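You operate a simulated robot arm through the tools that you are given. There is no shell and no other tool. Be economical: measure what you need, move in short steps, check, and stop when the job is done.

Carry out the task below with a simulated robot arm. There is one attempt and no reset: what you move stays moved.

## Task
Put things in order on the top of the tea chest. At the end: the white stone stands on top of the grey stone; the cream card (marked "GREEN") stands where the white stone stood; the green battery from the top of the tea chest stands where the blue glass stood; the blue glass stands where the cream card stood; whatever was shut is shut again. Leave all else as you found it, and nothing knocked over.
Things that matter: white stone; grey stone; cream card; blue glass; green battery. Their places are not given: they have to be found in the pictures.

It is judged by the outcome, as a careful person would: the job done as asked, and still so three seconds after it is handed in. It fails if anything else is knocked over, pushed out of place, dropped, spilled or broken.

## Robot
A 7-joint arm with a two-finger parallel gripper, fixed in place. Base frame: the origin is at the foot of the arm, x ahead of it, y to its left, z up; the work surface is at about z = 0. Lengths are in m, angles in rad, forces in N, time in s.
With the tool pointing down near the work surface it reaches from about 0.24 to 0.62 m from the base axis. Its first joint turns from -1.152 to 1.152 rad. Payload 2.6 kg.
The tool frame sits at the grasp point between the pads (the TCP): z along the fingers, y along the line on which they close. The tips reach 0.03 m beyond it. The gripper opens to 0.094 m. The fingers are 0.028 m wide and 0.01 m thick; the gripper's body (0.05 by 0.096 m) begins 0.055 m behind the TCP.
Orientation is that of the tool frame in the base frame, as [roll, pitch, yaw] about the fixed x, y, z axes, in that order (R = Rz(yaw) Ry(pitch) Rx(roll)). With the fingers straight down and closing along the base's y, the tool's x points along the base's -x, its y along +y and its z along -z.

## Interface
- The arm moves only by the tool play_rows. Its argument "rows" is a list of rows, each a list of 7 numbers: the shift along the tool's x, y, z in mm, then the turn, a rotation vector about the tool's x, y, z in rad, then the gripper command, from -1 (shut) to 1 (fully open), values between in proportion. In form: [[dx, dy, dz, rx, ry, rz, jaw], ...]. A call has 1 to 12 rows; each row is the pose to reach, as a shift and turn from the pose commanded when the call began, along the tool's axes at that moment. Rows are played at 5 a second. More than 0.05 m and 0.15 rad between two rows, or a gripper value outside its range, and nothing of the call is played. A pose out of reach is approached as far as the arm can. The call stops where the force on the tool passes 40 N (or 10 N more than at its start, if that is more) or the arm is blocked; 0.2 s more then pass. The fingers move at their own pace (about 0.072 m/s each) and stop on an object; they squeeze with about 21 N. The grip force told is the motor's: it shows also when the fingers shut on nothing. Time passes only in rows, and 0.2 s behind the last, so rows that repeat a pose let the fingers close. It gives the time, the measured TCP pose, the force on the tool (base axes), the opening and the grip force at its end, in the units of the frame above (readings bear some noise).
- Cameras (640 x 400 px; columns grow to the right, rows downward): "scene" is fixed at [0.0281, 0.4302, 0.5565]; the picture's right is [-0.84, -0.55, 0.00], its down [-0.35, 0.54, -0.76] and it looks along [0.42, -0.64, -0.65] (base axes); focal length 319 px, centre (320, 200). "wrist" rides on the gripper at [-0.037, 0, -0.058] in the tool frame; the picture's right is [0.00, -1.00, 0.00], its down [0.97, 0.00, -0.24] and it looks along [0.24, 0.00, 0.97] (tool axes); focal length 218 px, centre (320, 200).
- snapshot(camera): a new picture of that camera. It takes no simulated time.
- point_at(camera, pixels): for up to 12 pixels [column, row] of the newest picture of that camera ("zoom" is the newest enlarged one), the place [x, y, z] in the base frame of the surface seen there, good to about 0.002 m. It takes no simulated time.
- inspect(camera, box): a new picture of the part [left, top, right, bottom] of that camera's present view, enlarged. It takes no simulated time.
- finish_job(): hands the job in; it is judged then, once.

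Go step by step. Measure first, check grasps and placings, and put right what went wrong. The budget is 80 turns and 46 pictures, counting those below and the enlarged ones. Unless the task says otherwise, let go and move clear before handing in, and close with one line.

The tools are called after ">>>" by a JSON object that holds its "op" and its "data". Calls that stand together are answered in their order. play_rows: Moves the arm, as the interface text tells. Its arguments: {"type":"object","properties":{"rows":{"type":"array","items":{"type":"array","items":{"type":"number"}}}},"required":["rows"]} The other tools are called the same way: snapshot (camera) takes a picture; point_at (camera, pixels) gives the place of the surface under pixels of a picture; inspect (camera, box) takes an enlarged picture of a part of a camera's view; finish_job () hands the job in.

At the start:

```text
t: 0.0
ee_pos: [0.3047, -0.2526, 0.2883]
ee_rot: [3.141, 0.0, 3.142]
force: [0.1, 0.2, 0.3]
gripper_width: 0.0943
grasp_force: 0.1
```

scene: 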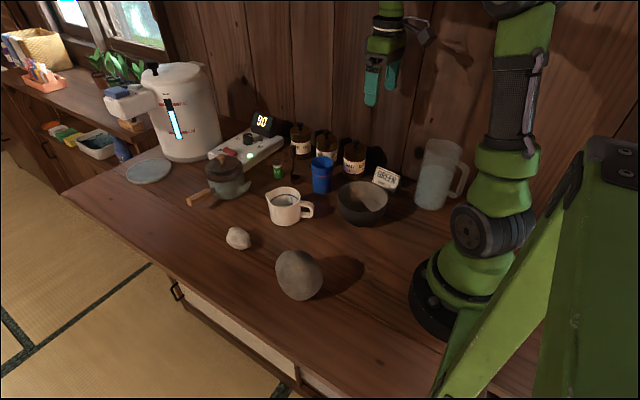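
wrist: 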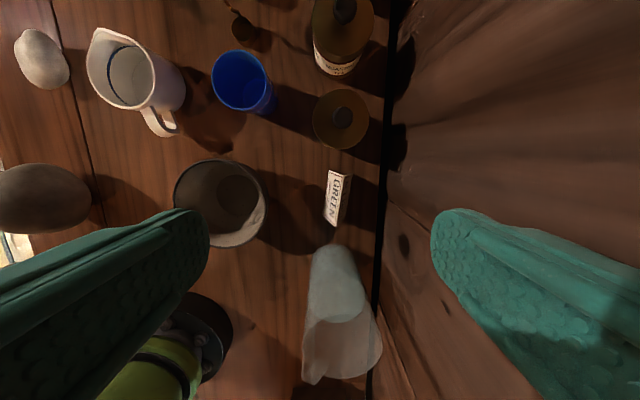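

The scene shows the white stone (238,238), grey stone (299,275), card (386,178), blue glass (322,174) and a green battery (278,171). I enlarge the area to measure them.

>>> {"op": "inspect", "data": {"camera": "scene", "box": [180, 100, 420, 310]}}

>>> {"op": "point_at", "data": {"camera": "scene", "pixels": [[238, 230], [238, 248], [299, 255], [299, 275], [386, 170], [386, 184], [322, 160], [322, 190], [278, 165], [278, 177], [230, 238], [248, 238]]}}

>>> {"op": "point_at", "data": {"camera": "wrist", "pixels": [[337, 174], [329, 222], [345, 178], [337, 224], [241, 52], [241, 110], [212, 80], [272, 80], [42, 30], [45, 88], [18, 55], [68, 65]]}}

```text
1.90 times, centred on (300, 205) of scene
```

zoom: 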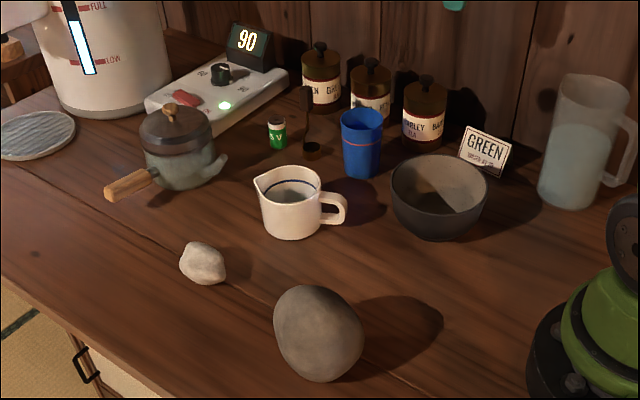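

```text
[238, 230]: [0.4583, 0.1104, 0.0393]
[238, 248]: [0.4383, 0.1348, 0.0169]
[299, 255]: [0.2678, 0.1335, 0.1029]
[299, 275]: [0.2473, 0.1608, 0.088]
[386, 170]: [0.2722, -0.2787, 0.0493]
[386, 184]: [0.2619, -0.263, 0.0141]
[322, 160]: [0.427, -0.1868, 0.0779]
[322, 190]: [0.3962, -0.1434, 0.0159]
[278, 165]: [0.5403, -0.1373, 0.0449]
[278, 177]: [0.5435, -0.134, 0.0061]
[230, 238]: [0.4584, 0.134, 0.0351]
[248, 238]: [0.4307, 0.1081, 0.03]
```

```text
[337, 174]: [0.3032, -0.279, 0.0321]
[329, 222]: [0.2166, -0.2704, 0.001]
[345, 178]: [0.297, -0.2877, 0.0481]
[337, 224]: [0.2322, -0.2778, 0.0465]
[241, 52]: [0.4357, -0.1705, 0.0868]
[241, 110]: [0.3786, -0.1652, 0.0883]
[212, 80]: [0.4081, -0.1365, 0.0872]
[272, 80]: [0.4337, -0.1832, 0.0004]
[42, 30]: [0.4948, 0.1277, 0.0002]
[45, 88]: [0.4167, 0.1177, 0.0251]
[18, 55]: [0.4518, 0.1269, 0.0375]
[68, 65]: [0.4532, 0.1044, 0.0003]
```

The five things are located roughly: stone (0.45,0.12), card (0.265,-0.275), glass (0.407,-0.166), battery (0.54,-0.135). I move above the stones for a look from overhead.

>>> {"op": "play_rows", "data": {"rows": [[-10, 35, 0, 0, 0, 0, 1], [-20, 70, 0, 0, 0, 0, 1], [-30, 105, 0, 0, 0, 0, 1], [-40, 140, 0, 0, 0, 0, 1], [-55, 175, 0, 0, 0, 0, 1], [-70, 210, 0, 0, 0, 0, 1], [-85, 245, 0, 0, 0, 0, 1], [-100, 280, 0, 0, 0, 0, 1], [-115, 315, 0, 0, 0, 0, 1], [-130, 345, 0, 0, 0, 0, 1], [-145, 370, 0, 0, 0, 0, 1], [-145, 370, 0, 0, 0, 0, 1]]}}

>>> {"op": "snapshot", "data": {"camera": "wrist"}}

```text
t: 2.6
ee_pos: [0.4483, 0.119, 0.2891]
ee_rot: [3.14, 0.001, 3.141]
force: [0.3, 0.1, -0.7]
gripper_width: 0.0942
grasp_force: 0.0
```

```text
42 pictures are left
```

wrist: 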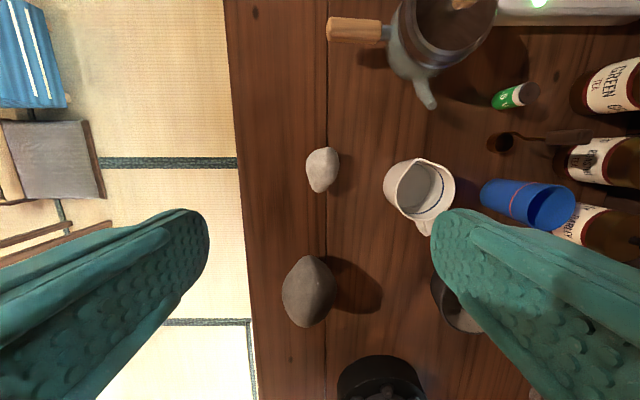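

The white stone is at (322,169) and the grey one at (309,291) in the wrist picture. I read points on both.

>>> {"op": "point_at", "data": {"camera": "wrist", "pixels": [[322, 169], [322, 150], [322, 190], [308, 169], [336, 160], [309, 262], [309, 275], [309, 291], [309, 305], [290, 291], [325, 291], [317, 280]]}}

>>> {"op": "inspect", "data": {"camera": "wrist", "box": [260, 130, 380, 340]}}

>>> {"op": "inspect", "data": {"camera": "scene", "box": [210, 215, 340, 310]}}

```text
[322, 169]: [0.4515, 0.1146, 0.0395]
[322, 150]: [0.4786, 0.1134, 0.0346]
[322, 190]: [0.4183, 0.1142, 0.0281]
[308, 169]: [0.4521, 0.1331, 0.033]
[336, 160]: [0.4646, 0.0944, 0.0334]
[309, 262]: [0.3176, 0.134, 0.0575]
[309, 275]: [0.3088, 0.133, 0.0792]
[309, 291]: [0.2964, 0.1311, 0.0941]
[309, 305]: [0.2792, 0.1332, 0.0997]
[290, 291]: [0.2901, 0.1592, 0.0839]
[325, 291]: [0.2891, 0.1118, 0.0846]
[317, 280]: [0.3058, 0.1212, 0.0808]
```

```text
1.90 times, centred on (320, 235) of wrist
```

zoom: 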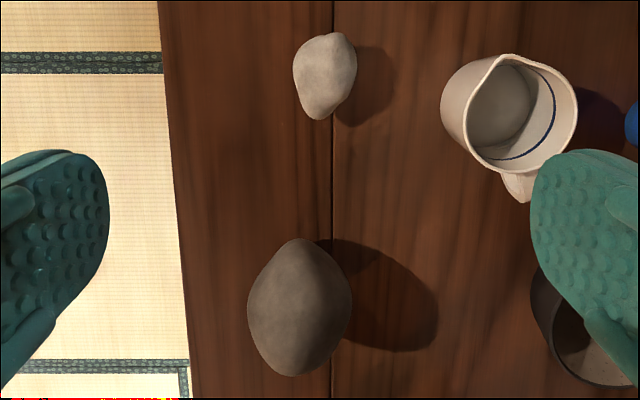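

```text
4.21 times, centred on (275, 262) of scene
```

zoom: 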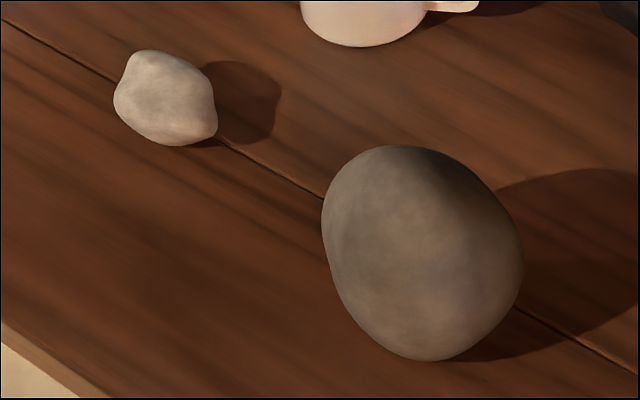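

White stone spans x 0.415–0.483, y 0.092–0.138, top z≈0.04; grey stone's top is ~0.10 near (0.27,0.135). I move over the grey one to find its crown.

>>> {"op": "play_rows", "data": {"rows": [[35, 5, 0, 0, 0, 0, 1], [70, 10, 0, 0, 0, 0, 1], [105, 15, 0, 0, 0, 0, 1], [140, 15, 0, 0, 0, 0, 1], [170, 15, 0, 0, 0, 0, 1], [170, 15, 0, 0, 0, 0, 1]]}}

>>> {"op": "inspect", "data": {"camera": "wrist", "box": [240, 100, 400, 260]}}

```text
t: 4.0
ee_pos: [0.2775, 0.1324, 0.2884]
ee_rot: [3.141, 0.0, 3.141]
force: [0.9, 0.0, 0.0]
gripper_width: 0.0939
grasp_force: 0.1
```

```text
2.50 times, centred on (320, 180) of wrist
```

zoom: 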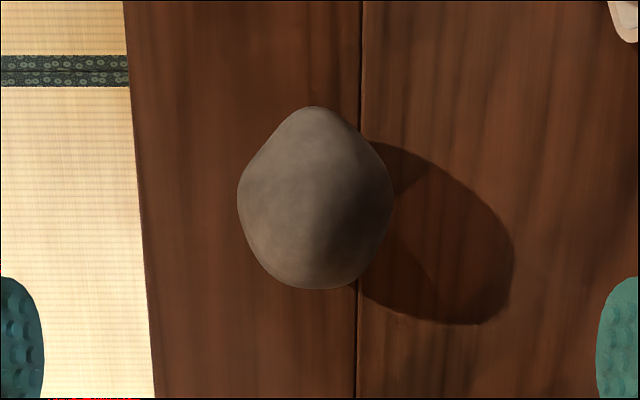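

>>> {"op": "point_at", "data": {"camera": "zoom", "pixels": [[320, 140], [320, 165], [320, 190], [320, 215], [320, 240], [320, 265], [270, 200], [290, 200], [305, 200], [335, 200], [350, 200], [370, 200]]}}

>>> {"op": "point_at", "data": {"camera": "zoom", "pixels": [[290, 180], [305, 180], [320, 180], [335, 180], [290, 220], [305, 220], [335, 220], [350, 220], [290, 240], [305, 240], [335, 240], [275, 220]]}}

```text
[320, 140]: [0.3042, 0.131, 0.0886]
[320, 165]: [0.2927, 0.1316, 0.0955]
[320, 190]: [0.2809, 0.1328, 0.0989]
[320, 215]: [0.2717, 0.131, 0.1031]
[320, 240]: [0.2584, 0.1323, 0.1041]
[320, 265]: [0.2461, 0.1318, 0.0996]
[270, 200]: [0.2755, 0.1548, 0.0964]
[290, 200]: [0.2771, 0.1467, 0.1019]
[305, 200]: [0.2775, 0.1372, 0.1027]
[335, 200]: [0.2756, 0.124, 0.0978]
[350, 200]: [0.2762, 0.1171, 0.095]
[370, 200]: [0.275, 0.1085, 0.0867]
```

```text
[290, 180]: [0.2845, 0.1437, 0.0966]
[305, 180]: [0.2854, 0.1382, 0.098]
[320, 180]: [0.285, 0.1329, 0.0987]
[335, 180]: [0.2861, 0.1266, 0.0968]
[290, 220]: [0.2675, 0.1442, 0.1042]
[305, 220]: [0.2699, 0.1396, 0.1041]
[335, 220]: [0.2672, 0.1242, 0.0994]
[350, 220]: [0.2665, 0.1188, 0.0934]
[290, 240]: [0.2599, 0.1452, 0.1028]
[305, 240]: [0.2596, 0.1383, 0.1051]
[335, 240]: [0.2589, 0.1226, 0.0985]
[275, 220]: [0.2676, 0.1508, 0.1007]
```

The grey crown is near (0.263, 0.139, z 0.105) with a gentle dome. I go over the white stone, lower, for a better view.

>>> {"op": "play_rows", "data": {"rows": [[-35, -4, 0, 0, 0, 0, 1], [-70, -8, 0, 0, 0, 0, 1], [-105, -12, 0, 0, 0, 0, 1], [-140, -16, 0, 0, 0, 0, 1], [-175, -18, 0, 0, 0, 0, 1], [-175, -18, 40, 0, 0, 0, 1], [-175, -18, 80, 0, 0, 0, 1], [-175, -18, 120, 0, 0, 0, 1], [-175, -18, 140, 0, 0, 0, 1], [-175, -18, 140, 0, 0, 0, 1]]}}

>>> {"op": "snapshot", "data": {"camera": "wrist"}}

```text
t: 6.2
ee_pos: [0.4547, 0.1141, 0.149]
ee_rot: [-3.141, -0.001, 3.141]
force: [0.3, 0.1, -0.3]
gripper_width: 0.0941
grasp_force: 0.1
```

```text
38 pictures are left
```

wrist: 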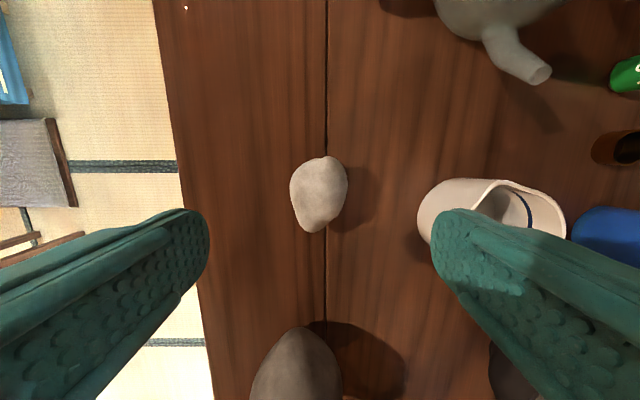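

The stone spans (289–348, 156–233); the mug's edge is at (417,215). I measure both for clearance.

>>> {"op": "point_at", "data": {"camera": "wrist", "pixels": [[319, 190], [292, 190], [345, 180], [319, 160], [316, 228], [419, 210], [425, 240], [300, 180], [336, 185], [319, 210], [305, 215], [333, 210]]}}

```text
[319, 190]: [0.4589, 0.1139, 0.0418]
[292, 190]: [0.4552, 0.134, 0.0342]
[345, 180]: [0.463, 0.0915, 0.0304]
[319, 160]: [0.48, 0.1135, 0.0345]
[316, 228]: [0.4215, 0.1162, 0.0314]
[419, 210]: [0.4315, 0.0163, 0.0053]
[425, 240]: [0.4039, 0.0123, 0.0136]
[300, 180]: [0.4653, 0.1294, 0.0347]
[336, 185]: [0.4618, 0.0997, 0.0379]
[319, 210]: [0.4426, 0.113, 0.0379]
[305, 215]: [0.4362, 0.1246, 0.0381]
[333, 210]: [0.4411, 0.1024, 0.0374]
```

The stone's centre is about (0.453,0.114) and the mug is clear by 7 cm. I descend to z≈0.036 and close.

>>> {"op": "play_rows", "data": {"rows": [[0, 0, 40, 0, 0, 0, 1], [0, 0, 80, 0, 0, 0, 1], [0, 0, 105, 0, 0, 0, 1], [0, 0, 113, 0, 0, 0, 1], [0, 0, 113, 0, 0, 0, 0.3], [0, 0, 113, 0, 0, 0, -0.3], [0, 0, 113, 0, 0, 0, -1], [0, 0, 113, 0, 0, 0, -1], [0, 0, 113, 0, 0, 0, -1]]}}

```text
t: 8.2
ee_pos: [0.454, 0.1156, 0.0367]
ee_rot: [-3.142, 0.0, 3.141]
force: [0.3, -0.1, -0.3]
gripper_width: 0.0488
grasp_force: 20.9
```

Gripped at 0.049 m with 20.9 N. I lift and look.

>>> {"op": "play_rows", "data": {"rows": [[0, 0, -20, 0, 0, 0, -1], [0, 0, -60, 0, 0, 0, -1], [0, 0, -100, 0, 0, 0, -1], [0, 0, -140, 0, 0, 0, -1], [0, 0, -140, 0, 0, 0, -1]]}}

>>> {"op": "snapshot", "data": {"camera": "wrist"}}

>>> {"op": "inspect", "data": {"camera": "scene", "box": [170, 130, 330, 250]}}

```text
t: 9.4
ee_pos: [0.4539, 0.1158, 0.1773]
ee_rot: [-3.141, 0.0, -3.141]
force: [-0.3, 0.1, -1.1]
gripper_width: 0.0488
grasp_force: 21.5
```

```text
37 pictures are left
```

wrist: 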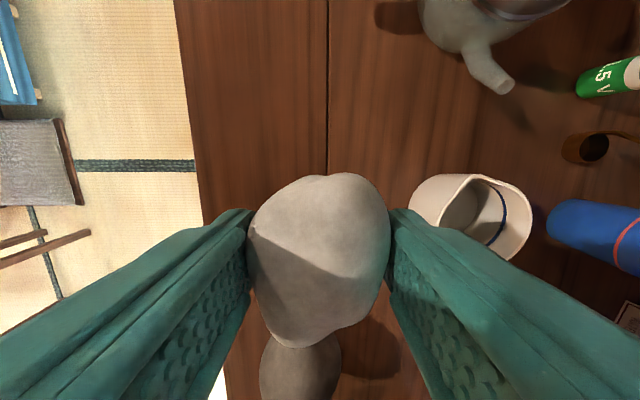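

```text
3.33 times, centred on (250, 190) of scene
```

zoom: 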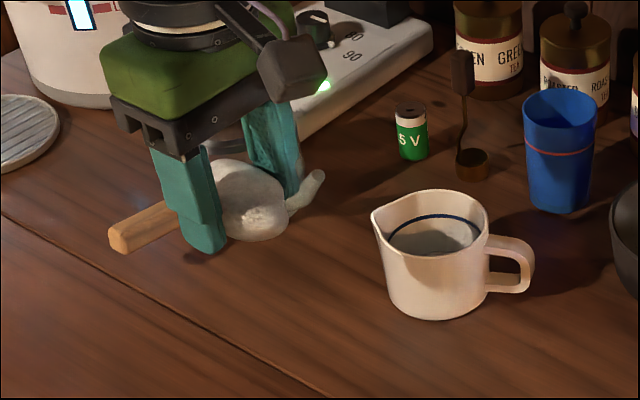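

The stone is held with its underside ~0.037 below the TCP. I carry it over the grey stone's crown, stopping ~1 cm above.

>>> {"op": "play_rows", "data": {"rows": [[35, 5, 0, 0, 0, 0, -1], [70, 10, 0, 0, 0, 0, -1], [105, 15, 0, 0, 0, 0, -1], [140, 20, 0, 0, 0, 0, -1], [170, 23, 0, 0, 0, 0, -1], [189, 23, 0, 0, 0, 0, -1], [189, 23, 10, 0, 0, 0, -1], [189, 23, 24, 0, 0, 0, -1], [189, 23, 24, 0, 0, 0, -1]]}}

>>> {"op": "inspect", "data": {"camera": "scene", "box": [220, 180, 380, 300]}}

```text
t: 11.4
ee_pos: [0.2648, 0.1374, 0.1507]
ee_rot: [-3.141, 0.0, -3.142]
force: [-0.4, -0.1, -1.4]
gripper_width: 0.0487
grasp_force: 21.0
```

```text
3.33 times, centred on (300, 240) of scene
```

zoom: 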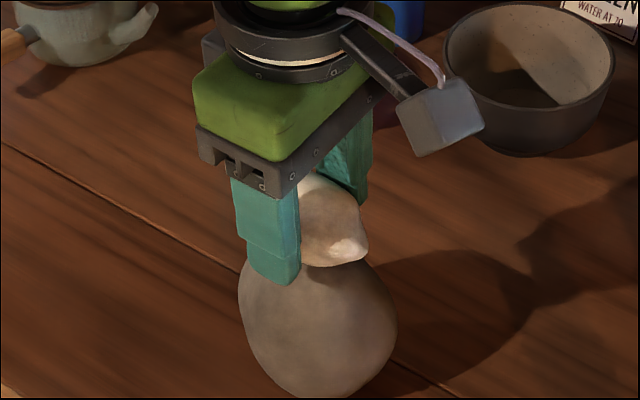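

It hangs ~9 mm above the crown. I lower gently and watch the force.

>>> {"op": "play_rows", "data": {"rows": [[0, -1, 2, 0, 0, 0, -1], [0, -1, 4, 0, 0, 0, -1], [0, -1, 6, 0, 0, 0, -1], [0, -1, 7, 0, 0, 0, -1], [0, -1, 7, 0, 0, 0, -1]]}}

```text
t: 12.6
ee_pos: [0.2665, 0.1371, 0.1454]
ee_rot: [-3.141, 0.001, -3.14]
force: [0.0, 0.1, -0.3]
gripper_width: 0.0489
grasp_force: 21.3
```

No clear contact yet (z 0.145). I lower further by single millimetres.

>>> {"op": "play_rows", "data": {"rows": [[0, 0, 1, 0, 0, 0, -1], [0, 0, 1, 0, 0, 0, -1]]}}

>>> {"op": "play_rows", "data": {"rows": [[0, 0, 1, 0, 0, 0, -1], [0, 0, 1, 0, 0, 0, -1]]}}

>>> {"op": "play_rows", "data": {"rows": [[0, 0, 1, 0, 0, 0, -1], [0, 0, 1, 0, 0, 0, -1]]}}

```text
t: 13.2
ee_pos: [0.2662, 0.1364, 0.1435]
ee_rot: [-3.141, 0.0, 3.142]
force: [0.9, 0.5, -1.0]
gripper_width: 0.0487
grasp_force: 21.4
```

```text
t: 13.8
ee_pos: [0.2657, 0.1373, 0.1432]
ee_rot: [3.14, 0.001, 3.141]
force: [-0.9, 0.1, -1.5]
gripper_width: 0.0488
grasp_force: 21.4
```

```text
t: 14.4
ee_pos: [0.2667, 0.1376, 0.1419]
ee_rot: [3.14, 0.0, -3.141]
force: [-0.1, 0.7, -1.5]
gripper_width: 0.0488
grasp_force: 20.8
```

>>> {"op": "play_rows", "data": {"rows": [[0, 0, 1, 0, 0, 0, -1], [0, 0, 1, 0, 0, 0, -1]]}}

>>> {"op": "play_rows", "data": {"rows": [[0, 0, 1, 0, 0, 0, -1], [0, 0, 1, 0, 0, 0, -1]]}}

>>> {"op": "inspect", "data": {"camera": "scene", "box": [250, 200, 350, 300]}}

```text
t: 15.0
ee_pos: [0.2649, 0.1373, 0.1405]
ee_rot: [-3.141, 0.0, 3.14]
force: [-0.5, -0.8, 2.8]
gripper_width: 0.0488
grasp_force: 20.6
```

```text
t: 15.6
ee_pos: [0.2668, 0.1364, 0.1404]
ee_rot: [3.141, 0.002, -3.141]
force: [-2.4, -5.4, 18.5]
gripper_width: 0.0489
grasp_force: 20.8
```

```text
4.00 times, centred on (300, 250) of scene
```

zoom: 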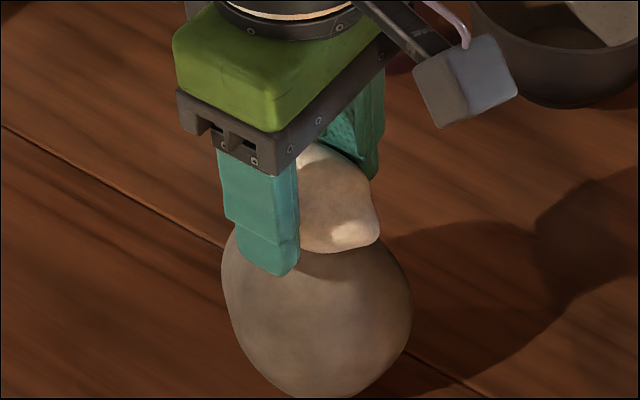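

Contact at z≈0.1405, with a sideways push of −5.4 N in y: the contact lies on the −y slope, the crown is nearer y≈0.142. I lift a little, shift +5 mm in y and lower again.

>>> {"op": "play_rows", "data": {"rows": [[0, 0, -5, 0, 0, 0, -1], [0, 5, -5, 0, 0, 0, -1], [0, 5, -2, 0, 0, 0, -1], [0, 5, -2, 0, 0, 0, -1]]}}

>>> {"op": "play_rows", "data": {"rows": [[0, 0, 1, 0, 0, 0, -1], [0, 0, 1, 0, 0, 0, -1]]}}

>>> {"op": "play_rows", "data": {"rows": [[0, 0, 1, 0, 0, 0, -1], [0, 0, 1, 0, 0, 0, -1]]}}

```text
t: 16.6
ee_pos: [0.266, 0.1426, 0.1423]
ee_rot: [3.14, -0.001, 3.14]
force: [-0.2, 0.3, -0.9]
gripper_width: 0.0487
grasp_force: 20.7
```

```text
t: 17.2
ee_pos: [0.266, 0.1414, 0.1412]
ee_rot: [3.141, 0.0, 3.14]
force: [0.0, 1.0, -1.5]
gripper_width: 0.0488
grasp_force: 21.1
```

```text
t: 17.8
ee_pos: [0.2671, 0.1417, 0.141]
ee_rot: [-3.141, 0.001, 3.14]
force: [-1.9, -0.8, 3.9]
gripper_width: 0.0489
grasp_force: 21.9
```

Contact again, now nearly no y push but a little in −x. I press 1 mm more to see the direction clearly.

>>> {"op": "play_rows", "data": {"rows": [[0, 0, 1, 0, 0, 0, -1], [0, 0, 1, 0, 0, 0, -1]]}}

```text
t: 18.4
ee_pos: [0.2668, 0.1421, 0.14]
ee_rot: [3.141, 0.001, -3.141]
force: [-3.3, -2.9, 18.9]
gripper_width: 0.0487
grasp_force: 21.3
```

Still ~10° off in both. I shift +3 mm in x and +3 mm in y and test again.

>>> {"op": "play_rows", "data": {"rows": [[0, 0, -5, 0, 0, 0, -1], [-3, 3, -5, 0, 0, 0, -1], [-3, 3, -2, 0, 0, 0, -1], [-3, 3, -1, 0, 0, 0, -1], [-3, 3, -1, 0, 0, 0, -1]]}}

>>> {"op": "play_rows", "data": {"rows": [[0, 0, 1, 0, 0, 0, -1], [0, 0, 1, 0, 0, 0, -1]]}}

```text
t: 19.6
ee_pos: [0.2682, 0.1437, 0.1405]
ee_rot: [3.141, -0.002, 3.141]
force: [-0.3, 0.4, -1.0]
gripper_width: 0.0489
grasp_force: 21.3
```

```text
t: 20.2
ee_pos: [0.2682, 0.1465, 0.1388]
ee_rot: [3.139, 0.002, 3.141]
force: [-5.2, -1.4, 18.5]
gripper_width: 0.0488
grasp_force: 20.4
```

The x push grew, so I shift the other way: −6 mm in x, −1 mm in y, and test.

>>> {"op": "play_rows", "data": {"rows": [[0, 0, -6, 0, 0, 0, -1], [6, -1, -6, 0, 0, 0, -1], [6, -1, -4, 0, 0, 0, -1], [6, -1, -3, 0, 0, 0, -1], [6, -1, -3, 0, 0, 0, -1]]}}

>>> {"op": "play_rows", "data": {"rows": [[0, 0, 1, 0, 0, 0, -1], [0, 0, 1, 0, 0, 0, -1]]}}

>>> {"op": "play_rows", "data": {"rows": [[0, 0, 1, 0, 0, 0, -1], [0, 0, 1, 0, 0, 0, -1]]}}

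```text
t: 21.4
ee_pos: [0.2631, 0.1441, 0.143]
ee_rot: [-3.141, 0.001, -3.141]
force: [0.6, -0.2, -0.3]
gripper_width: 0.0489
grasp_force: 20.8
```

```text
t: 22.0
ee_pos: [0.2637, 0.143, 0.1408]
ee_rot: [3.142, 0.0, -3.141]
force: [0.6, 0.0, -1.7]
gripper_width: 0.0487
grasp_force: 21.4
```

```text
t: 22.6
ee_pos: [0.2641, 0.1438, 0.1413]
ee_rot: [3.141, 0.001, 3.141]
force: [-0.7, -0.9, -1.5]
gripper_width: 0.0489
grasp_force: 21.3
```

>>> {"op": "play_rows", "data": {"rows": [[0, 0, 1, 0, 0, 0, -1], [0, 0, 1, 0, 0, 0, -1]]}}

>>> {"op": "play_rows", "data": {"rows": [[0, 0, 0.7, 0, 0, 0, -1], [0, 0, 0.7, 0, 0, 0, -1]]}}

```text
t: 23.2
ee_pos: [0.2634, 0.1437, 0.1394]
ee_rot: [-3.141, -0.001, 3.141]
force: [-4.1, -2.3, 9.2]
gripper_width: 0.0486
grasp_force: 21.0
```

```text
t: 23.8
ee_pos: [0.2638, 0.1455, 0.1381]
ee_rot: [3.141, 0.003, 3.14]
force: [-4.3, -3.6, 18.5]
gripper_width: 0.0487
grasp_force: 20.2
```

Contact height is ~0.1405 everywhere, so the top is fairly level there. I ease to light contact and open only slightly as a test.

>>> {"op": "play_rows", "data": {"rows": [[1, -2, -0.7, 0, 0, 0, -1], [1, -2, -0.7, 0, 0, 0, 0.03], [1, -2, -0.7, 0, 0, 0, 0.06], [1, -2, -0.7, 0, 0, 0, 0.1], [1, -2, -0.7, 0, 0, 0, 0.14], [1, -2, -0.7, 0, 0, 0, 0.14]]}}

>>> {"op": "snapshot", "data": {"camera": "wrist"}}

>>> {"op": "inspect", "data": {"camera": "scene", "box": [250, 200, 350, 300]}}

```text
t: 25.2
ee_pos: [0.2629, 0.1423, 0.1395]
ee_rot: [3.141, 0.001, 3.141]
force: [1.2, -0.2, 0.3]
gripper_width: 0.0536
grasp_force: 0.0
```

```text
33 pictures are left
```

wrist: 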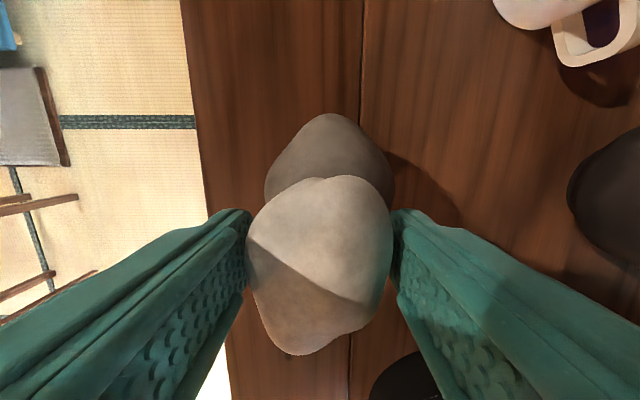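

```text
4.00 times, centred on (300, 250) of scene
```

zoom: 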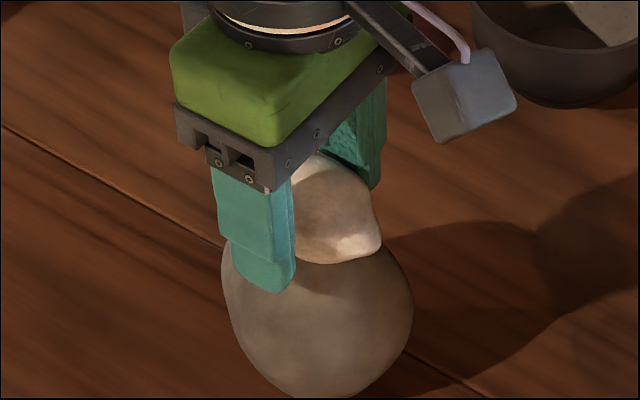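

With the jaws at 0.0536 the stone hasn't visibly moved. I open a little wider and wait.

>>> {"op": "play_rows", "data": {"rows": [[0, 0, 0, 0, 0, 0, 0.18], [0, 0, 0, 0, 0, 0, 0.22], [0, 0, 0, 0, 0, 0, 0.26], [0, 0, 0, 0, 0, 0, 0.3], [0, 0, 0, 0, 0, 0, 0.3], [0, 0, 0, 0, 0, 0, 0.3], [0, 0, 0, 0, 0, 0, 0.3]]}}

>>> {"op": "snapshot", "data": {"camera": "wrist"}}

```text
t: 26.8
ee_pos: [0.2636, 0.1427, 0.1398]
ee_rot: [-3.14, 0.0, 3.141]
force: [0.7, -0.3, 0.3]
gripper_width: 0.0611
grasp_force: 0.1
```

```text
31 pictures are left
```

wrist: 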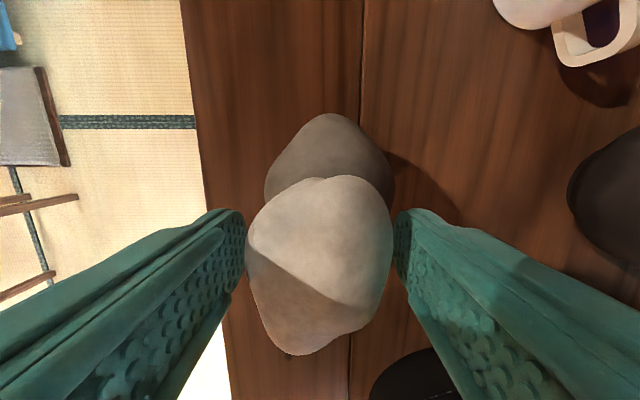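

The stone stands by itself, unmoved. I open fully, rise, and go toward the card, lifting clear first.

>>> {"op": "play_rows", "data": {"rows": [[0, 0, 0, 0, 0, 0, 0.6], [0, 0, 0, 0, 0, 0, 1], [0, 0, 0, 0, 0, 0, 1], [0, 0, -30, 0, 0, 0, 1], [0, 0, -70, 0, 0, 0, 1], [0, 0, -110, 0, 0, 0, 1], [0, 0, -150, 0, 0, 0, 1], [0, 0, -150, 0, 0, 0, 1]]}}

>>> {"op": "inspect", "data": {"camera": "scene", "box": [230, 130, 480, 310]}}

```text
t: 28.6
ee_pos: [0.2635, 0.1407, 0.289]
ee_rot: [-3.142, 0.001, -3.142]
force: [0.8, -0.2, 0.2]
gripper_width: 0.0941
grasp_force: 0.0
```

```text
2.22 times, centred on (355, 220) of scene
```

zoom: 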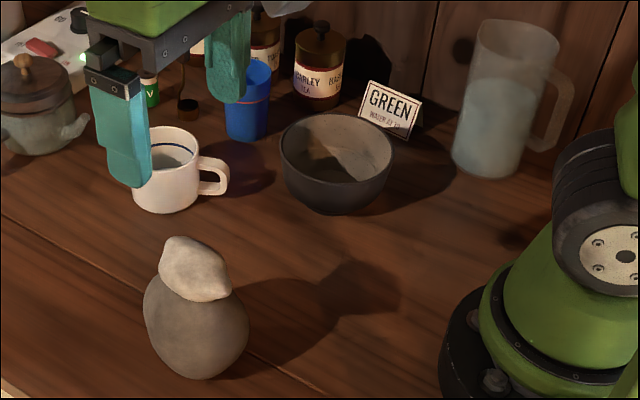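

The white stone sits on the grey. Now I travel over the card.

>>> {"op": "play_rows", "data": {"rows": [[-10, -40, 0, 0, 0, 0, 1], [-10, -80, 0, 0, 0, 0, 1], [-10, -120, 0, 0, 0, 0, 1], [-10, -160, 0, 0, 0, 0, 1], [-10, -200, 0, 0, 0, 0, 1], [-10, -240, 0, 0, 0, 0, 1], [-10, -280, 0, 0, 0, 0, 1], [-10, -320, 0, 0, 0, 0, 1], [-10, -360, 0, 0, 0, 0, 1], [-5, -395, 0, 0, 0, 0, 1], [-2, -412, 30, 0, 0, 0, 1], [-2, -412, 40, 0, 0, 0, 1]]}}

>>> {"op": "snapshot", "data": {"camera": "wrist"}}

>>> {"op": "inspect", "data": {"camera": "wrist", "box": [220, 100, 420, 300]}}

```text
t: 31.2
ee_pos: [0.2657, -0.2713, 0.249]
ee_rot: [3.141, 0.001, 3.141]
force: [-0.3, -0.4, -1.0]
gripper_width: 0.0941
grasp_force: 0.0
```

```text
29 pictures are left
```

wrist: 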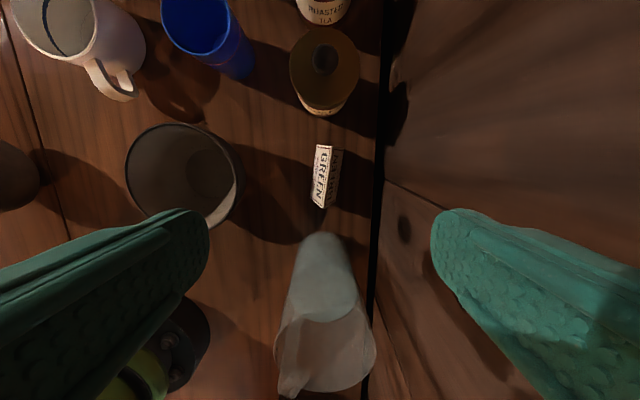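

```text
2.00 times, centred on (320, 200) of wrist
```

zoom: 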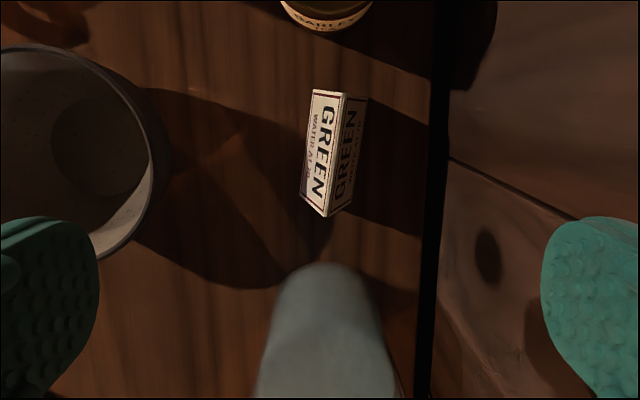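

The card is a small tent with its ridge from zoom (343,93) to (330,216). I measure its ridge, feet and the neighbours (jug, canister, bowl, wall).

>>> {"op": "point_at", "data": {"camera": "zoom", "pixels": [[342, 96], [331, 212], [313, 95], [304, 195], [365, 103], [349, 205], [322, 268], [328, 32], [160, 150], [432, 150], [337, 150], [320, 150]]}}

>>> {"op": "point_at", "data": {"camera": "wrist", "pixels": [[320, 240], [325, 330], [277, 330], [374, 345], [320, 380], [325, 112], [322, 60], [240, 180], [235, 205], [376, 230], [185, 130], [150, 215]]}}

```text
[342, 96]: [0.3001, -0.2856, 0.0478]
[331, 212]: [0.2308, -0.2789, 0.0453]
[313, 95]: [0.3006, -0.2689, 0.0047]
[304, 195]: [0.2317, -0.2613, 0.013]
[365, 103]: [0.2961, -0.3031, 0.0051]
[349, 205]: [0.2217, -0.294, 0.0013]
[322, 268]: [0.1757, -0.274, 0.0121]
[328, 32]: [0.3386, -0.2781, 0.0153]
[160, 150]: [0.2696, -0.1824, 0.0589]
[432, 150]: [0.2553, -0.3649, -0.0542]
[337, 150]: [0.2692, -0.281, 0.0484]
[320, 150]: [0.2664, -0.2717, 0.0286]
```

```text
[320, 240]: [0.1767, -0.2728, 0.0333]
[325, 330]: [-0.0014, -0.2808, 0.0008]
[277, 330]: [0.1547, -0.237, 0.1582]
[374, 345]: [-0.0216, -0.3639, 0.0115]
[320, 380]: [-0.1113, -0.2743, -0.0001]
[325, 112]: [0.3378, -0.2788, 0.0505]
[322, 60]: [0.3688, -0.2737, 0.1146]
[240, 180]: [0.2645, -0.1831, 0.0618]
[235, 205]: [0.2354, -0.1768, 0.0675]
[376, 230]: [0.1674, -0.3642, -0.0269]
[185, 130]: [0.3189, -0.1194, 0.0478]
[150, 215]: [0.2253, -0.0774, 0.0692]
```

The card spans x 0.230–0.300, centre (0.266,-0.282), ridge turned about −0.097 rad; jug front is x 0.177, canister x 0.338, so gripping it by its ends fits. I turn the tool so the fingers close along the ridge.

>>> {"op": "play_rows", "data": {"rows": [[0, -2, 0, 0, 0, -0.134, 1], [0, -4, 0, 0, 0, -0.268, 1], [0, -6, 0, 0, 0, -0.402, 1], [0, -8, 0, 0, 0, -0.536, 1], [0, -10, 0, 0, 0, -0.67, 1], [0, -10, 0, 0, 0, -0.804, 1], [0, -10, 0, 0, 0, -0.938, 1], [0, -10, 0, 0, 0, -1.072, 1], [0, -10, 0, 0, 0, -1.206, 1], [0, -10, 0, 0, 0, -1.34, 1], [0, -10, 0, 0, 0, -1.474, 1], [0, -10, 0, 0, 0, -1.474, 1]]}}

>>> {"op": "snapshot", "data": {"camera": "wrist"}}

```text
t: 32.8
ee_pos: [0.2626, -0.2759, 0.2507]
ee_rot: [3.132, 0.011, -2.285]
force: [-1.0, 4.6, 2.0]
gripper_width: 0.0942
grasp_force: 0.0
stopped in row 7: the force on the tool passed its limit (the readings are from after the stop); the commanded pose is now the measured one
```

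```text
27 pictures are left
```

wrist: 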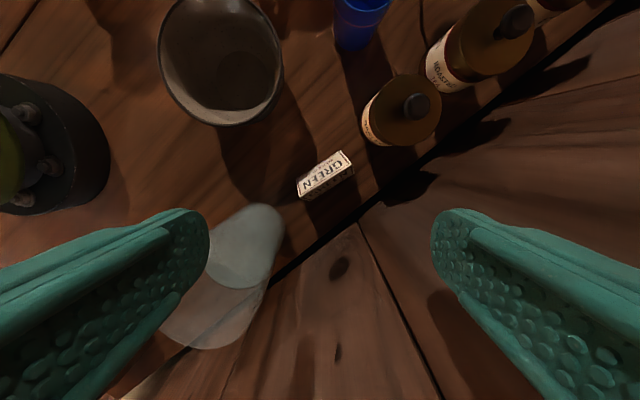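

The turn stopped at yaw −2.285 by a force limit; something touched. I look from the scene camera.

>>> {"op": "snapshot", "data": {"camera": "scene"}}

>>> {"op": "point_at", "data": {"camera": "wrist", "pixels": [[340, 265], [360, 300], [400, 350], [250, 330], [240, 215], [480, 180], [560, 120], [320, 390], [400, 110], [500, 50]]}}

```text
26 pictures are left
```

scene: 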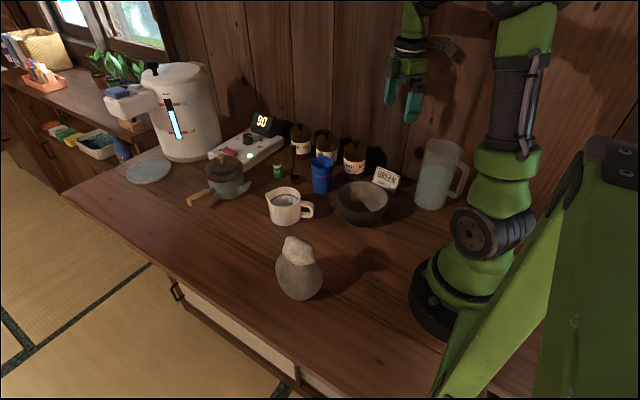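

```text
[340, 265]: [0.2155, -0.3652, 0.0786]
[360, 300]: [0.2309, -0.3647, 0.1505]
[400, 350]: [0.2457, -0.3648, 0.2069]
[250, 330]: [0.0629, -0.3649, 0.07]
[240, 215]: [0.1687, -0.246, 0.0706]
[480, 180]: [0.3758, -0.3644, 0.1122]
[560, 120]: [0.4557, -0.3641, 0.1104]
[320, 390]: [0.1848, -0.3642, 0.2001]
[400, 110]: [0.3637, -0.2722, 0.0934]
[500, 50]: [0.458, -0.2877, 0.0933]
```

Nothing was displaced; the grey box on the gripper's tool +x side evidently touched the back wall (y −0.365). I measure that box, to choose the other turning direction.

>>> {"op": "inspect", "data": {"camera": "scene", "box": [370, 0, 480, 130]}}

>>> {"op": "point_at", "data": {"camera": "scene", "pixels": [[447, 45], [455, 48], [440, 50], [450, 38], [430, 42], [405, 75], [388, 95], [411, 115]]}}

```text
3.08 times, centred on (425, 65) of scene
```

zoom: 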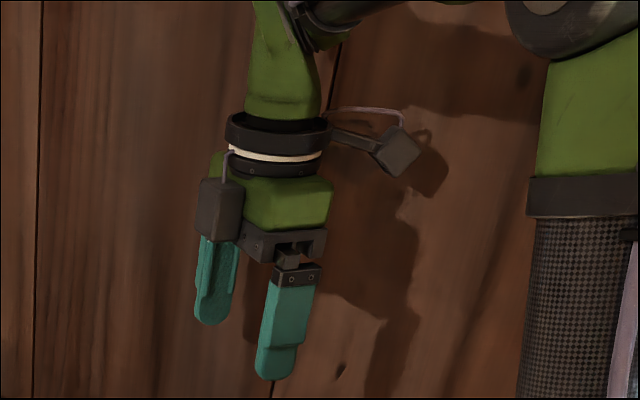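

```text
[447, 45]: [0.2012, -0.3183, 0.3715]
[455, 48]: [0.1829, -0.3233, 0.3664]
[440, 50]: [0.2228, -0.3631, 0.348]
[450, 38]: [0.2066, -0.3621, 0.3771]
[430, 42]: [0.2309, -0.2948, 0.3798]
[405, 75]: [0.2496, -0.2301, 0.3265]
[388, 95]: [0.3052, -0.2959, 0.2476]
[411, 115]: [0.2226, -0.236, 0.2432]
```

The box sits ~0.10–0.13 above the TCP, 0.1 m out on tool +x, and touched the wall. I turn the other way, so it faces away from the wall.

>>> {"op": "play_rows", "data": {"rows": [[-11, 10, 0, 0, 0, 0.1, 1], [-11, 10, 0, 0, 0, 0.24, 1], [-11, 10, 0, 0, 0, 0.38, 1], [-11, 10, 0, 0, 0, 0.52, 1], [-11, 10, 0, 0, 0, 0.66, 1], [-11, 10, 0, 0, 0, 0.8, 1], [-11, 10, 0, 0, 0, 0.94, 1], [-11, 10, 0, 0, 0, 1.08, 1], [-11, 10, 0, 0, 0, 1.22, 1], [-11, 10, 0, 0, 0, 1.36, 1], [-11, 10, 0, 0, 0, 1.4, 1]]}}

>>> {"op": "play_rows", "data": {"rows": [[0, 0, 0, 0, 0, 0.14, 1], [0, 0, 0, 0, 0, 0.28, 1], [0, 0, 0, 0, 0, 0.42, 1], [0, 0, 0, 0, 0, 0.56, 1], [0, 0, 0, 0, 0, 0.7, 1], [0, 0, 0, 0, 0, 0.84, 1], [0, 0, 0, 0, 0, 0.98, 1], [0, 0, 0, 0, 0, 1.124, 1], [0, 0, 0, 0, 0, 1.124, 1]]}}

>>> {"op": "snapshot", "data": {"camera": "wrist"}}

```text
t: 35.2
ee_pos: [0.2618, -0.2614, 0.2494]
ee_rot: [3.128, -0.006, 2.6]
force: [0.3, -0.2, 0.2]
gripper_width: 0.094
grasp_force: 0.1
```

```text
t: 37.2
ee_pos: [0.2622, -0.2613, 0.2494]
ee_rot: [-3.14, -0.015, 1.475]
force: [0.4, -0.7, -0.1]
gripper_width: 0.0939
grasp_force: 0.0
```

```text
24 pictures are left
```

wrist: 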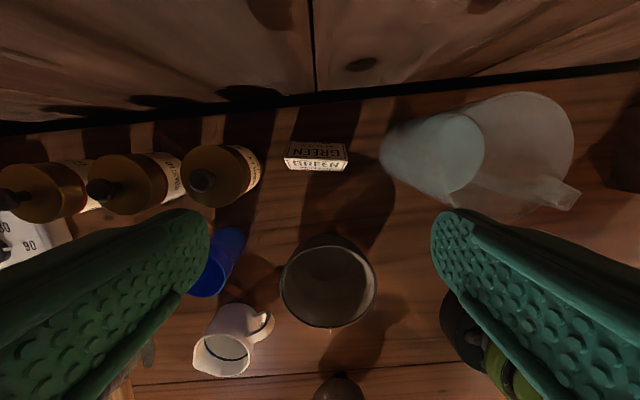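

Yaw is now 1.475. I recheck the card's ends (285–348, 140–172) from this view before descending.

>>> {"op": "inspect", "data": {"camera": "wrist", "box": [260, 110, 380, 190]}}

>>> {"op": "point_at", "data": {"camera": "wrist", "pixels": [[293, 156], [345, 160], [287, 166], [344, 171], [316, 158], [385, 150], [260, 170], [255, 185]]}}

```text
5.00 times, centred on (320, 150) of wrist
```

zoom: 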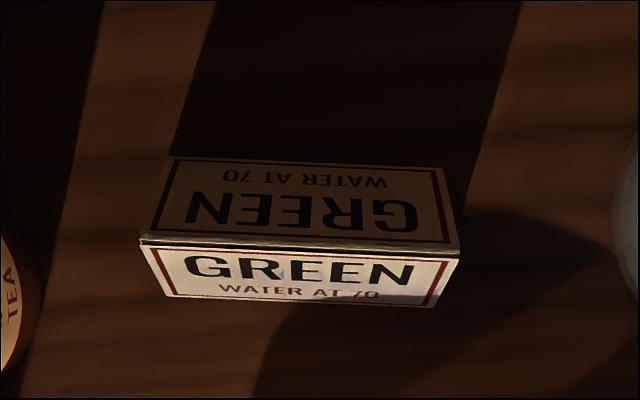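

```text
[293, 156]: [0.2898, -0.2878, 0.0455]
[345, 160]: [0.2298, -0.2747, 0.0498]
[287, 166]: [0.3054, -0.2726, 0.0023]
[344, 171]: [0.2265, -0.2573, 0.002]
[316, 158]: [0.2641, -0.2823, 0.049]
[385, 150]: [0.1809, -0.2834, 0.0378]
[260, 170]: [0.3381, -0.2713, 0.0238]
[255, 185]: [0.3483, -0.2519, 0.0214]
```

The card's centre is (0.265,-0.282), length ~75 mm, ~0.13 rad turned. I align and descend partway.

>>> {"op": "play_rows", "data": {"rows": [[-10, 2, 20, 0, -0.015, 0.035, 1], [-20, 4.7, 50, 0, -0.015, 0.035, 1], [-20, 4.7, 90, 0, -0.015, 0.035, 1], [-20, 4.7, 130, 0, -0.015, 0.035, 1], [-20, 4.7, 150, 0, -0.015, 0.035, 1], [-20, 4.7, 150, 0, -0.015, 0.035, 1]]}}

>>> {"op": "snapshot", "data": {"camera": "wrist"}}

```text
t: 38.6
ee_pos: [0.2638, -0.2801, 0.0972]
ee_rot: [3.141, -0.001, 1.442]
force: [0.5, -0.4, 0.7]
gripper_width: 0.0939
grasp_force: 0.0
```

```text
22 pictures are left
```

wrist: 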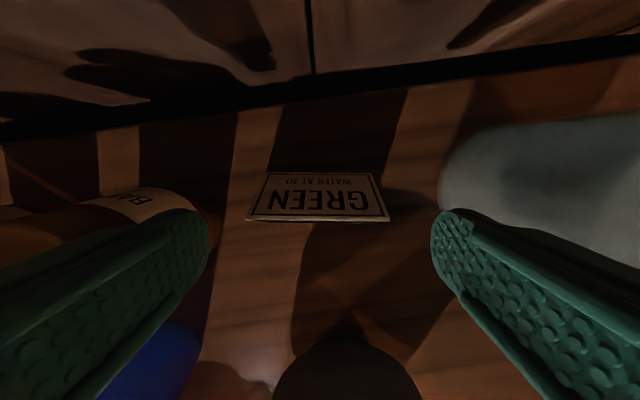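

The ridge is level at row 221 and centred (column 318). I descend and close on its ends.

>>> {"op": "play_rows", "data": {"rows": [[0, 0, 30, 0, 0, 0, 1], [0, 0, 50, 0, 0, 0, 1], [0, 0, 60, 0, 0, 0, 1], [0, 0, 62, 0, 0, 0, 1], [0, 0, 62, 0, 0, 0, 0.7], [0, 0, 62, 0, 0, 0, 0.4], [0, 0, 62, 0, 0, 0, 0.4], [0, 0, 62, 0, 0, 0, 0.2], [0, 0, 62, 0, 0, 0, 0.2]]}}

```text
t: 40.6
ee_pos: [0.2633, -0.2804, 0.0375]
ee_rot: [-3.141, 0.001, 1.443]
force: [-0.3, -0.7, 0.4]
gripper_width: 0.0736
grasp_force: 21.0
```

Gripped at 0.0736 m, 21 N, matching the card. I lift and check.

>>> {"op": "play_rows", "data": {"rows": [[0, 0, -5, 0, 0, 0, 0.2], [0, 0, -40, 0, 0, 0, 0.2], [0, 0, -80, 0, 0, 0, 0.2], [0, 0, -120, 0, 0, 0, 0.2], [0, 0, -160, 0, 0, 0, 0.2], [0, 0, -200, 0, 0, 0, 0.2], [0, 0, -200, 0, 0, 0, 0.2]]}}

>>> {"op": "snapshot", "data": {"camera": "wrist"}}

```text
t: 42.2
ee_pos: [0.2673, -0.2822, 0.2379]
ee_rot: [-3.138, 0.0, 1.443]
force: [0.2, 0.0, 0.3]
gripper_width: 0.0735
grasp_force: 21.6
```

```text
21 pictures are left
```

wrist: 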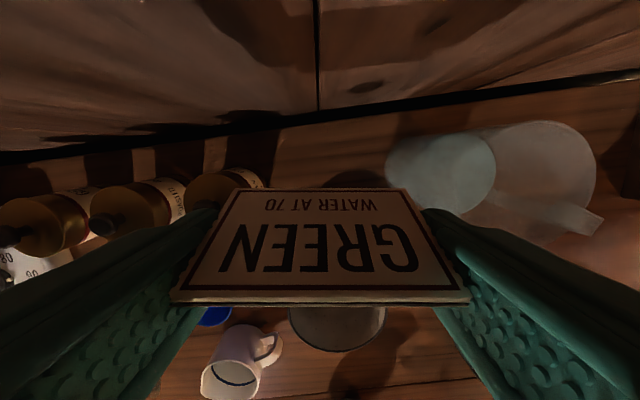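

The card is held upright (ridge at row 303 as expected). I carry it to the white stone's former place (0.452, 0.114).

>>> {"op": "play_rows", "data": {"rows": [[38, 12, 0, 0, 0, 0, 0.2], [76, 24, 0, 0, 0, 0, 0.2], [114, 36, 0, 0, 0, 0, 0.2], [152, 48, 0, 0, 0, 0, 0.2], [190, 60, 0, 0, 0, 0, 0.2], [228, 72, 0, 0, 0, 0, 0.2], [266, 85, 0, 0, 0, 0, 0.2], [304, 97, 0, 0, 0, 0, 0.2], [342, 109, 0, 0, 0, 0, 0.2], [380, 121, 0, 0, 0, 0, 0.2], [416.4, 133.1, 0, 0, 0, 0, 0.2], [416.4, 133.1, 0, 0, 0, 0, 0.2]]}}

```text
t: 44.8
ee_pos: [0.4495, 0.116, 0.242]
ee_rot: [-3.14, 0.0, 1.441]
force: [0.1, 0.3, 0.0]
gripper_width: 0.0737
grasp_force: 21.1
```

At the spot. I lower to just above the surface.

>>> {"op": "play_rows", "data": {"rows": [[-1.7, 2.7, 40, 0, 0, 0, 0.2], [-1.7, 2.7, 80, 0, 0, 0, 0.2], [-1.7, 2.7, 120, 0, 0, 0, 0.2], [-1.7, 2.7, 160, 0, 0, 0, 0.2], [-1.7, 2.7, 190, 0, 0, 0, 0.2], [-1.7, 2.7, 197, 0, 0, 0, 0.2], [-1.7, 2.7, 197, 0, 0, 0, 0.2]]}}

>>> {"op": "play_rows", "data": {"rows": [[0, 0, 2, 0, 0, 0, 0.2], [0, 0, 2, 0, 0, 0, 0.2]]}}

>>> {"op": "play_rows", "data": {"rows": [[0, 0, 1, 0, 0, 0, 0.2], [0, 0, 1, 0, 0, 0, 0.2]]}}

```text
t: 46.4
ee_pos: [0.4548, 0.1157, 0.0403]
ee_rot: [-3.14, -0.001, 1.442]
force: [0.2, 0.2, 1.1]
gripper_width: 0.0735
grasp_force: 21.3
```

```text
t: 47.0
ee_pos: [0.4537, 0.1145, 0.0398]
ee_rot: [-3.14, 0.001, 1.443]
force: [0.2, 0.1, 0.1]
gripper_width: 0.0738
grasp_force: 21.2
```

```text
t: 47.6
ee_pos: [0.4532, 0.1153, 0.0377]
ee_rot: [-3.141, 0.001, 1.441]
force: [0.9, 0.6, 0.3]
gripper_width: 0.0734
grasp_force: 21.0
```

>>> {"op": "play_rows", "data": {"rows": [[0, 0, 1, 0, 0, 0, 0.2], [0, 0, 1, 0, 0, 0, 0.2]]}}

>>> {"op": "play_rows", "data": {"rows": [[0, 0, 0.7, 0, 0, 0, 0.2], [0, 0, 0.7, 0, 0, 0, 0.2]]}}

```text
t: 48.2
ee_pos: [0.4523, 0.1152, 0.037]
ee_rot: [-3.14, 0.0, 1.441]
force: [0.1, -1.2, -0.5]
gripper_width: 0.0737
grasp_force: 21.1
```

```text
t: 48.8
ee_pos: [0.4529, 0.115, 0.0372]
ee_rot: [-3.141, 0.001, 1.441]
force: [0.0, -1.3, 0.3]
gripper_width: 0.0737
grasp_force: 20.3
```

Height matches the grasp height, with no firm contact yet; one more small step.

>>> {"op": "play_rows", "data": {"rows": [[0, 0, 0.8, 0, 0, 0, 0.2], [0, 0, 0.8, 0, 0, 0, 0.2]]}}

>>> {"op": "inspect", "data": {"camera": "scene", "box": [180, 180, 300, 270]}}

```text
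t: 49.4
ee_pos: [0.4522, 0.115, 0.0362]
ee_rot: [3.141, -0.003, 1.442]
force: [-4.6, 0.8, 13.5]
gripper_width: 0.0734
grasp_force: 21.3
```

```text
4.44 times, centred on (240, 225) of scene
```

zoom: 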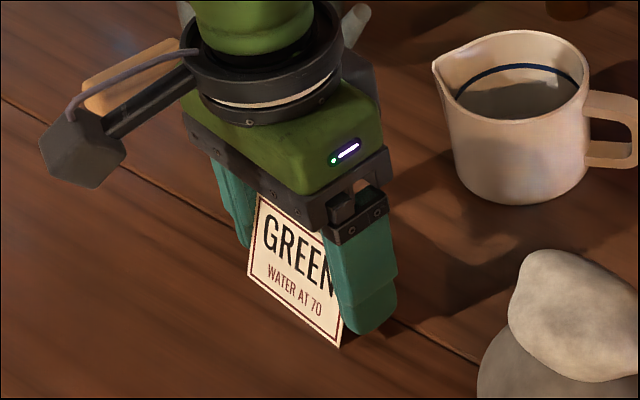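

Contact (13.5 N). I open slowly and rise.

>>> {"op": "play_rows", "data": {"rows": [[0, 0, -0.5, 0, 0, 0, 0.58], [0, 0, -0.5, 0, 0, 0, 0.65], [0, 0, -0.5, 0, 0, 0, 0.8], [0, 0, -0.5, 0, 0, 0, 1], [0, 0, -0.5, 0, 0, 0, 1], [0, 0, -30, 0, 0, 0, 1], [0, 0, -70, 0, 0, 0, 1], [0, 0, -110, 0, 0, 0, 1], [0, 0, -150, 0, 0, 0, 1], [0, 0, -190, 0, 0, 0, 1], [0, 0, -220, 0, 0, 0, 1], [0, 0, -220, 0, 0, 0, 1]]}}

>>> {"op": "snapshot", "data": {"camera": "wrist"}}

```text
t: 52.0
ee_pos: [0.4516, 0.1153, 0.2547]
ee_rot: [-3.139, 0.0, 1.442]
force: [0.0, 1.0, -0.5]
gripper_width: 0.0938
grasp_force: 0.0
```

```text
19 pictures are left
```

wrist: 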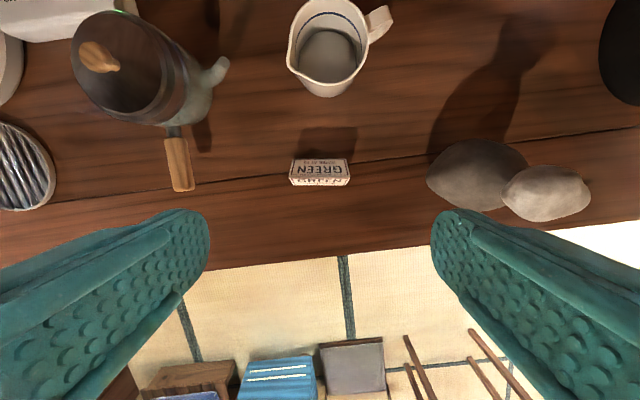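

The card stands upright at (320,172). Next the blue glass: I move above it, same tool yaw.

>>> {"op": "play_rows", "data": {"rows": [[-38, -1, 0, 0, 0, 0, 1], [-76, -2, 0, 0, 0, 0, 1], [-114, -3, 0, 0, 0, 0, 1], [-152, -4, 0, 0, 0, 0, 1], [-190, -6, 0, 0, 0, 0, 1], [-228, -7, 0, 0, 0, 0, 1], [-260, -8, 0, 0, 0, 0, 1], [-284, -9, 0, 0, 0, 0, 1], [-284, -9, 0, 0, 0, 0, 1]]}}

>>> {"op": "snapshot", "data": {"camera": "wrist"}}

```text
t: 54.0
ee_pos: [0.4112, -0.1655, 0.2567]
ee_rot: [-3.139, 0.001, 1.441]
force: [0.6, 0.0, 0.5]
gripper_width: 0.094
grasp_force: 0.1
```

```text
18 pictures are left
```

wrist: 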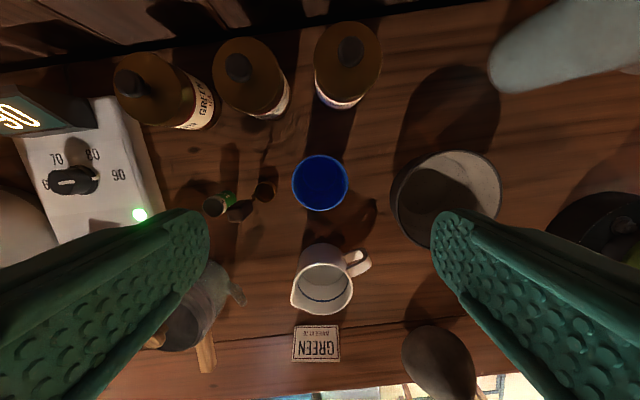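

The glass rim is at (320,183), bowl to its right, battery and scoop to its left at (215–275,195). I measure clearances.

>>> {"op": "point_at", "data": {"camera": "wrist", "pixels": [[293, 183], [347, 183], [320, 156], [320, 210], [320, 183], [392, 195], [275, 190], [265, 195], [240, 212], [215, 207], [228, 197], [335, 250]]}}

>>> {"op": "inspect", "data": {"camera": "wrist", "box": [190, 140, 410, 280]}}

>>> {"op": "inspect", "data": {"camera": "scene", "box": [260, 130, 400, 230]}}

```text
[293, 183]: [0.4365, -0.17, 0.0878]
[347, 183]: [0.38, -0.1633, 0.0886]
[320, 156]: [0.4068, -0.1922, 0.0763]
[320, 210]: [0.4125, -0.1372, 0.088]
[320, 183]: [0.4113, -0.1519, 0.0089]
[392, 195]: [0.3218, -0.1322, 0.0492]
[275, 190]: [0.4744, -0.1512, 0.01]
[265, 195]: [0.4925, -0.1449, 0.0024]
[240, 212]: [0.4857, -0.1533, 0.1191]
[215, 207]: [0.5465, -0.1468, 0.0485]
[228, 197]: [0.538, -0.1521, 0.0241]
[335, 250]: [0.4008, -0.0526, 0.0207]
```

```text
2.86 times, centred on (300, 210) of wrist
```

zoom: 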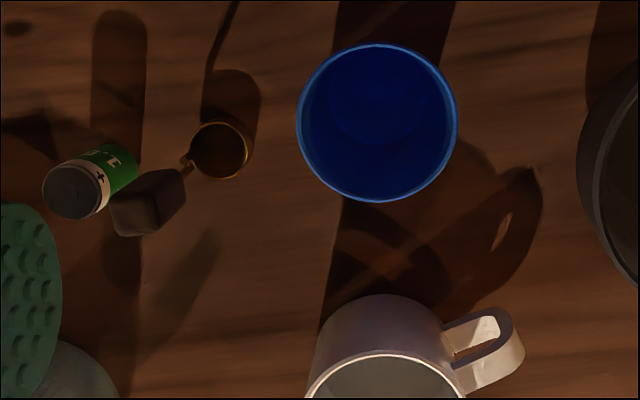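

```text
4.00 times, centred on (330, 180) of scene
```

zoom: 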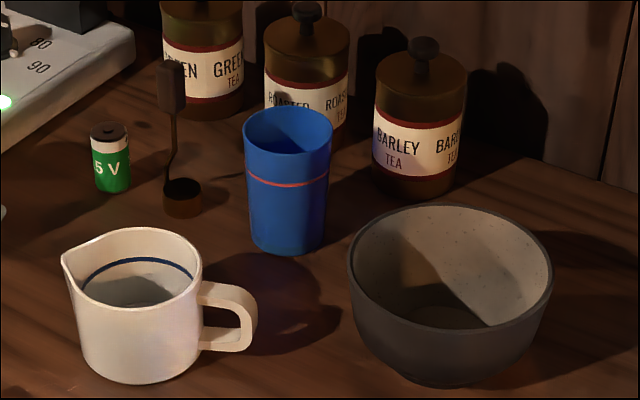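

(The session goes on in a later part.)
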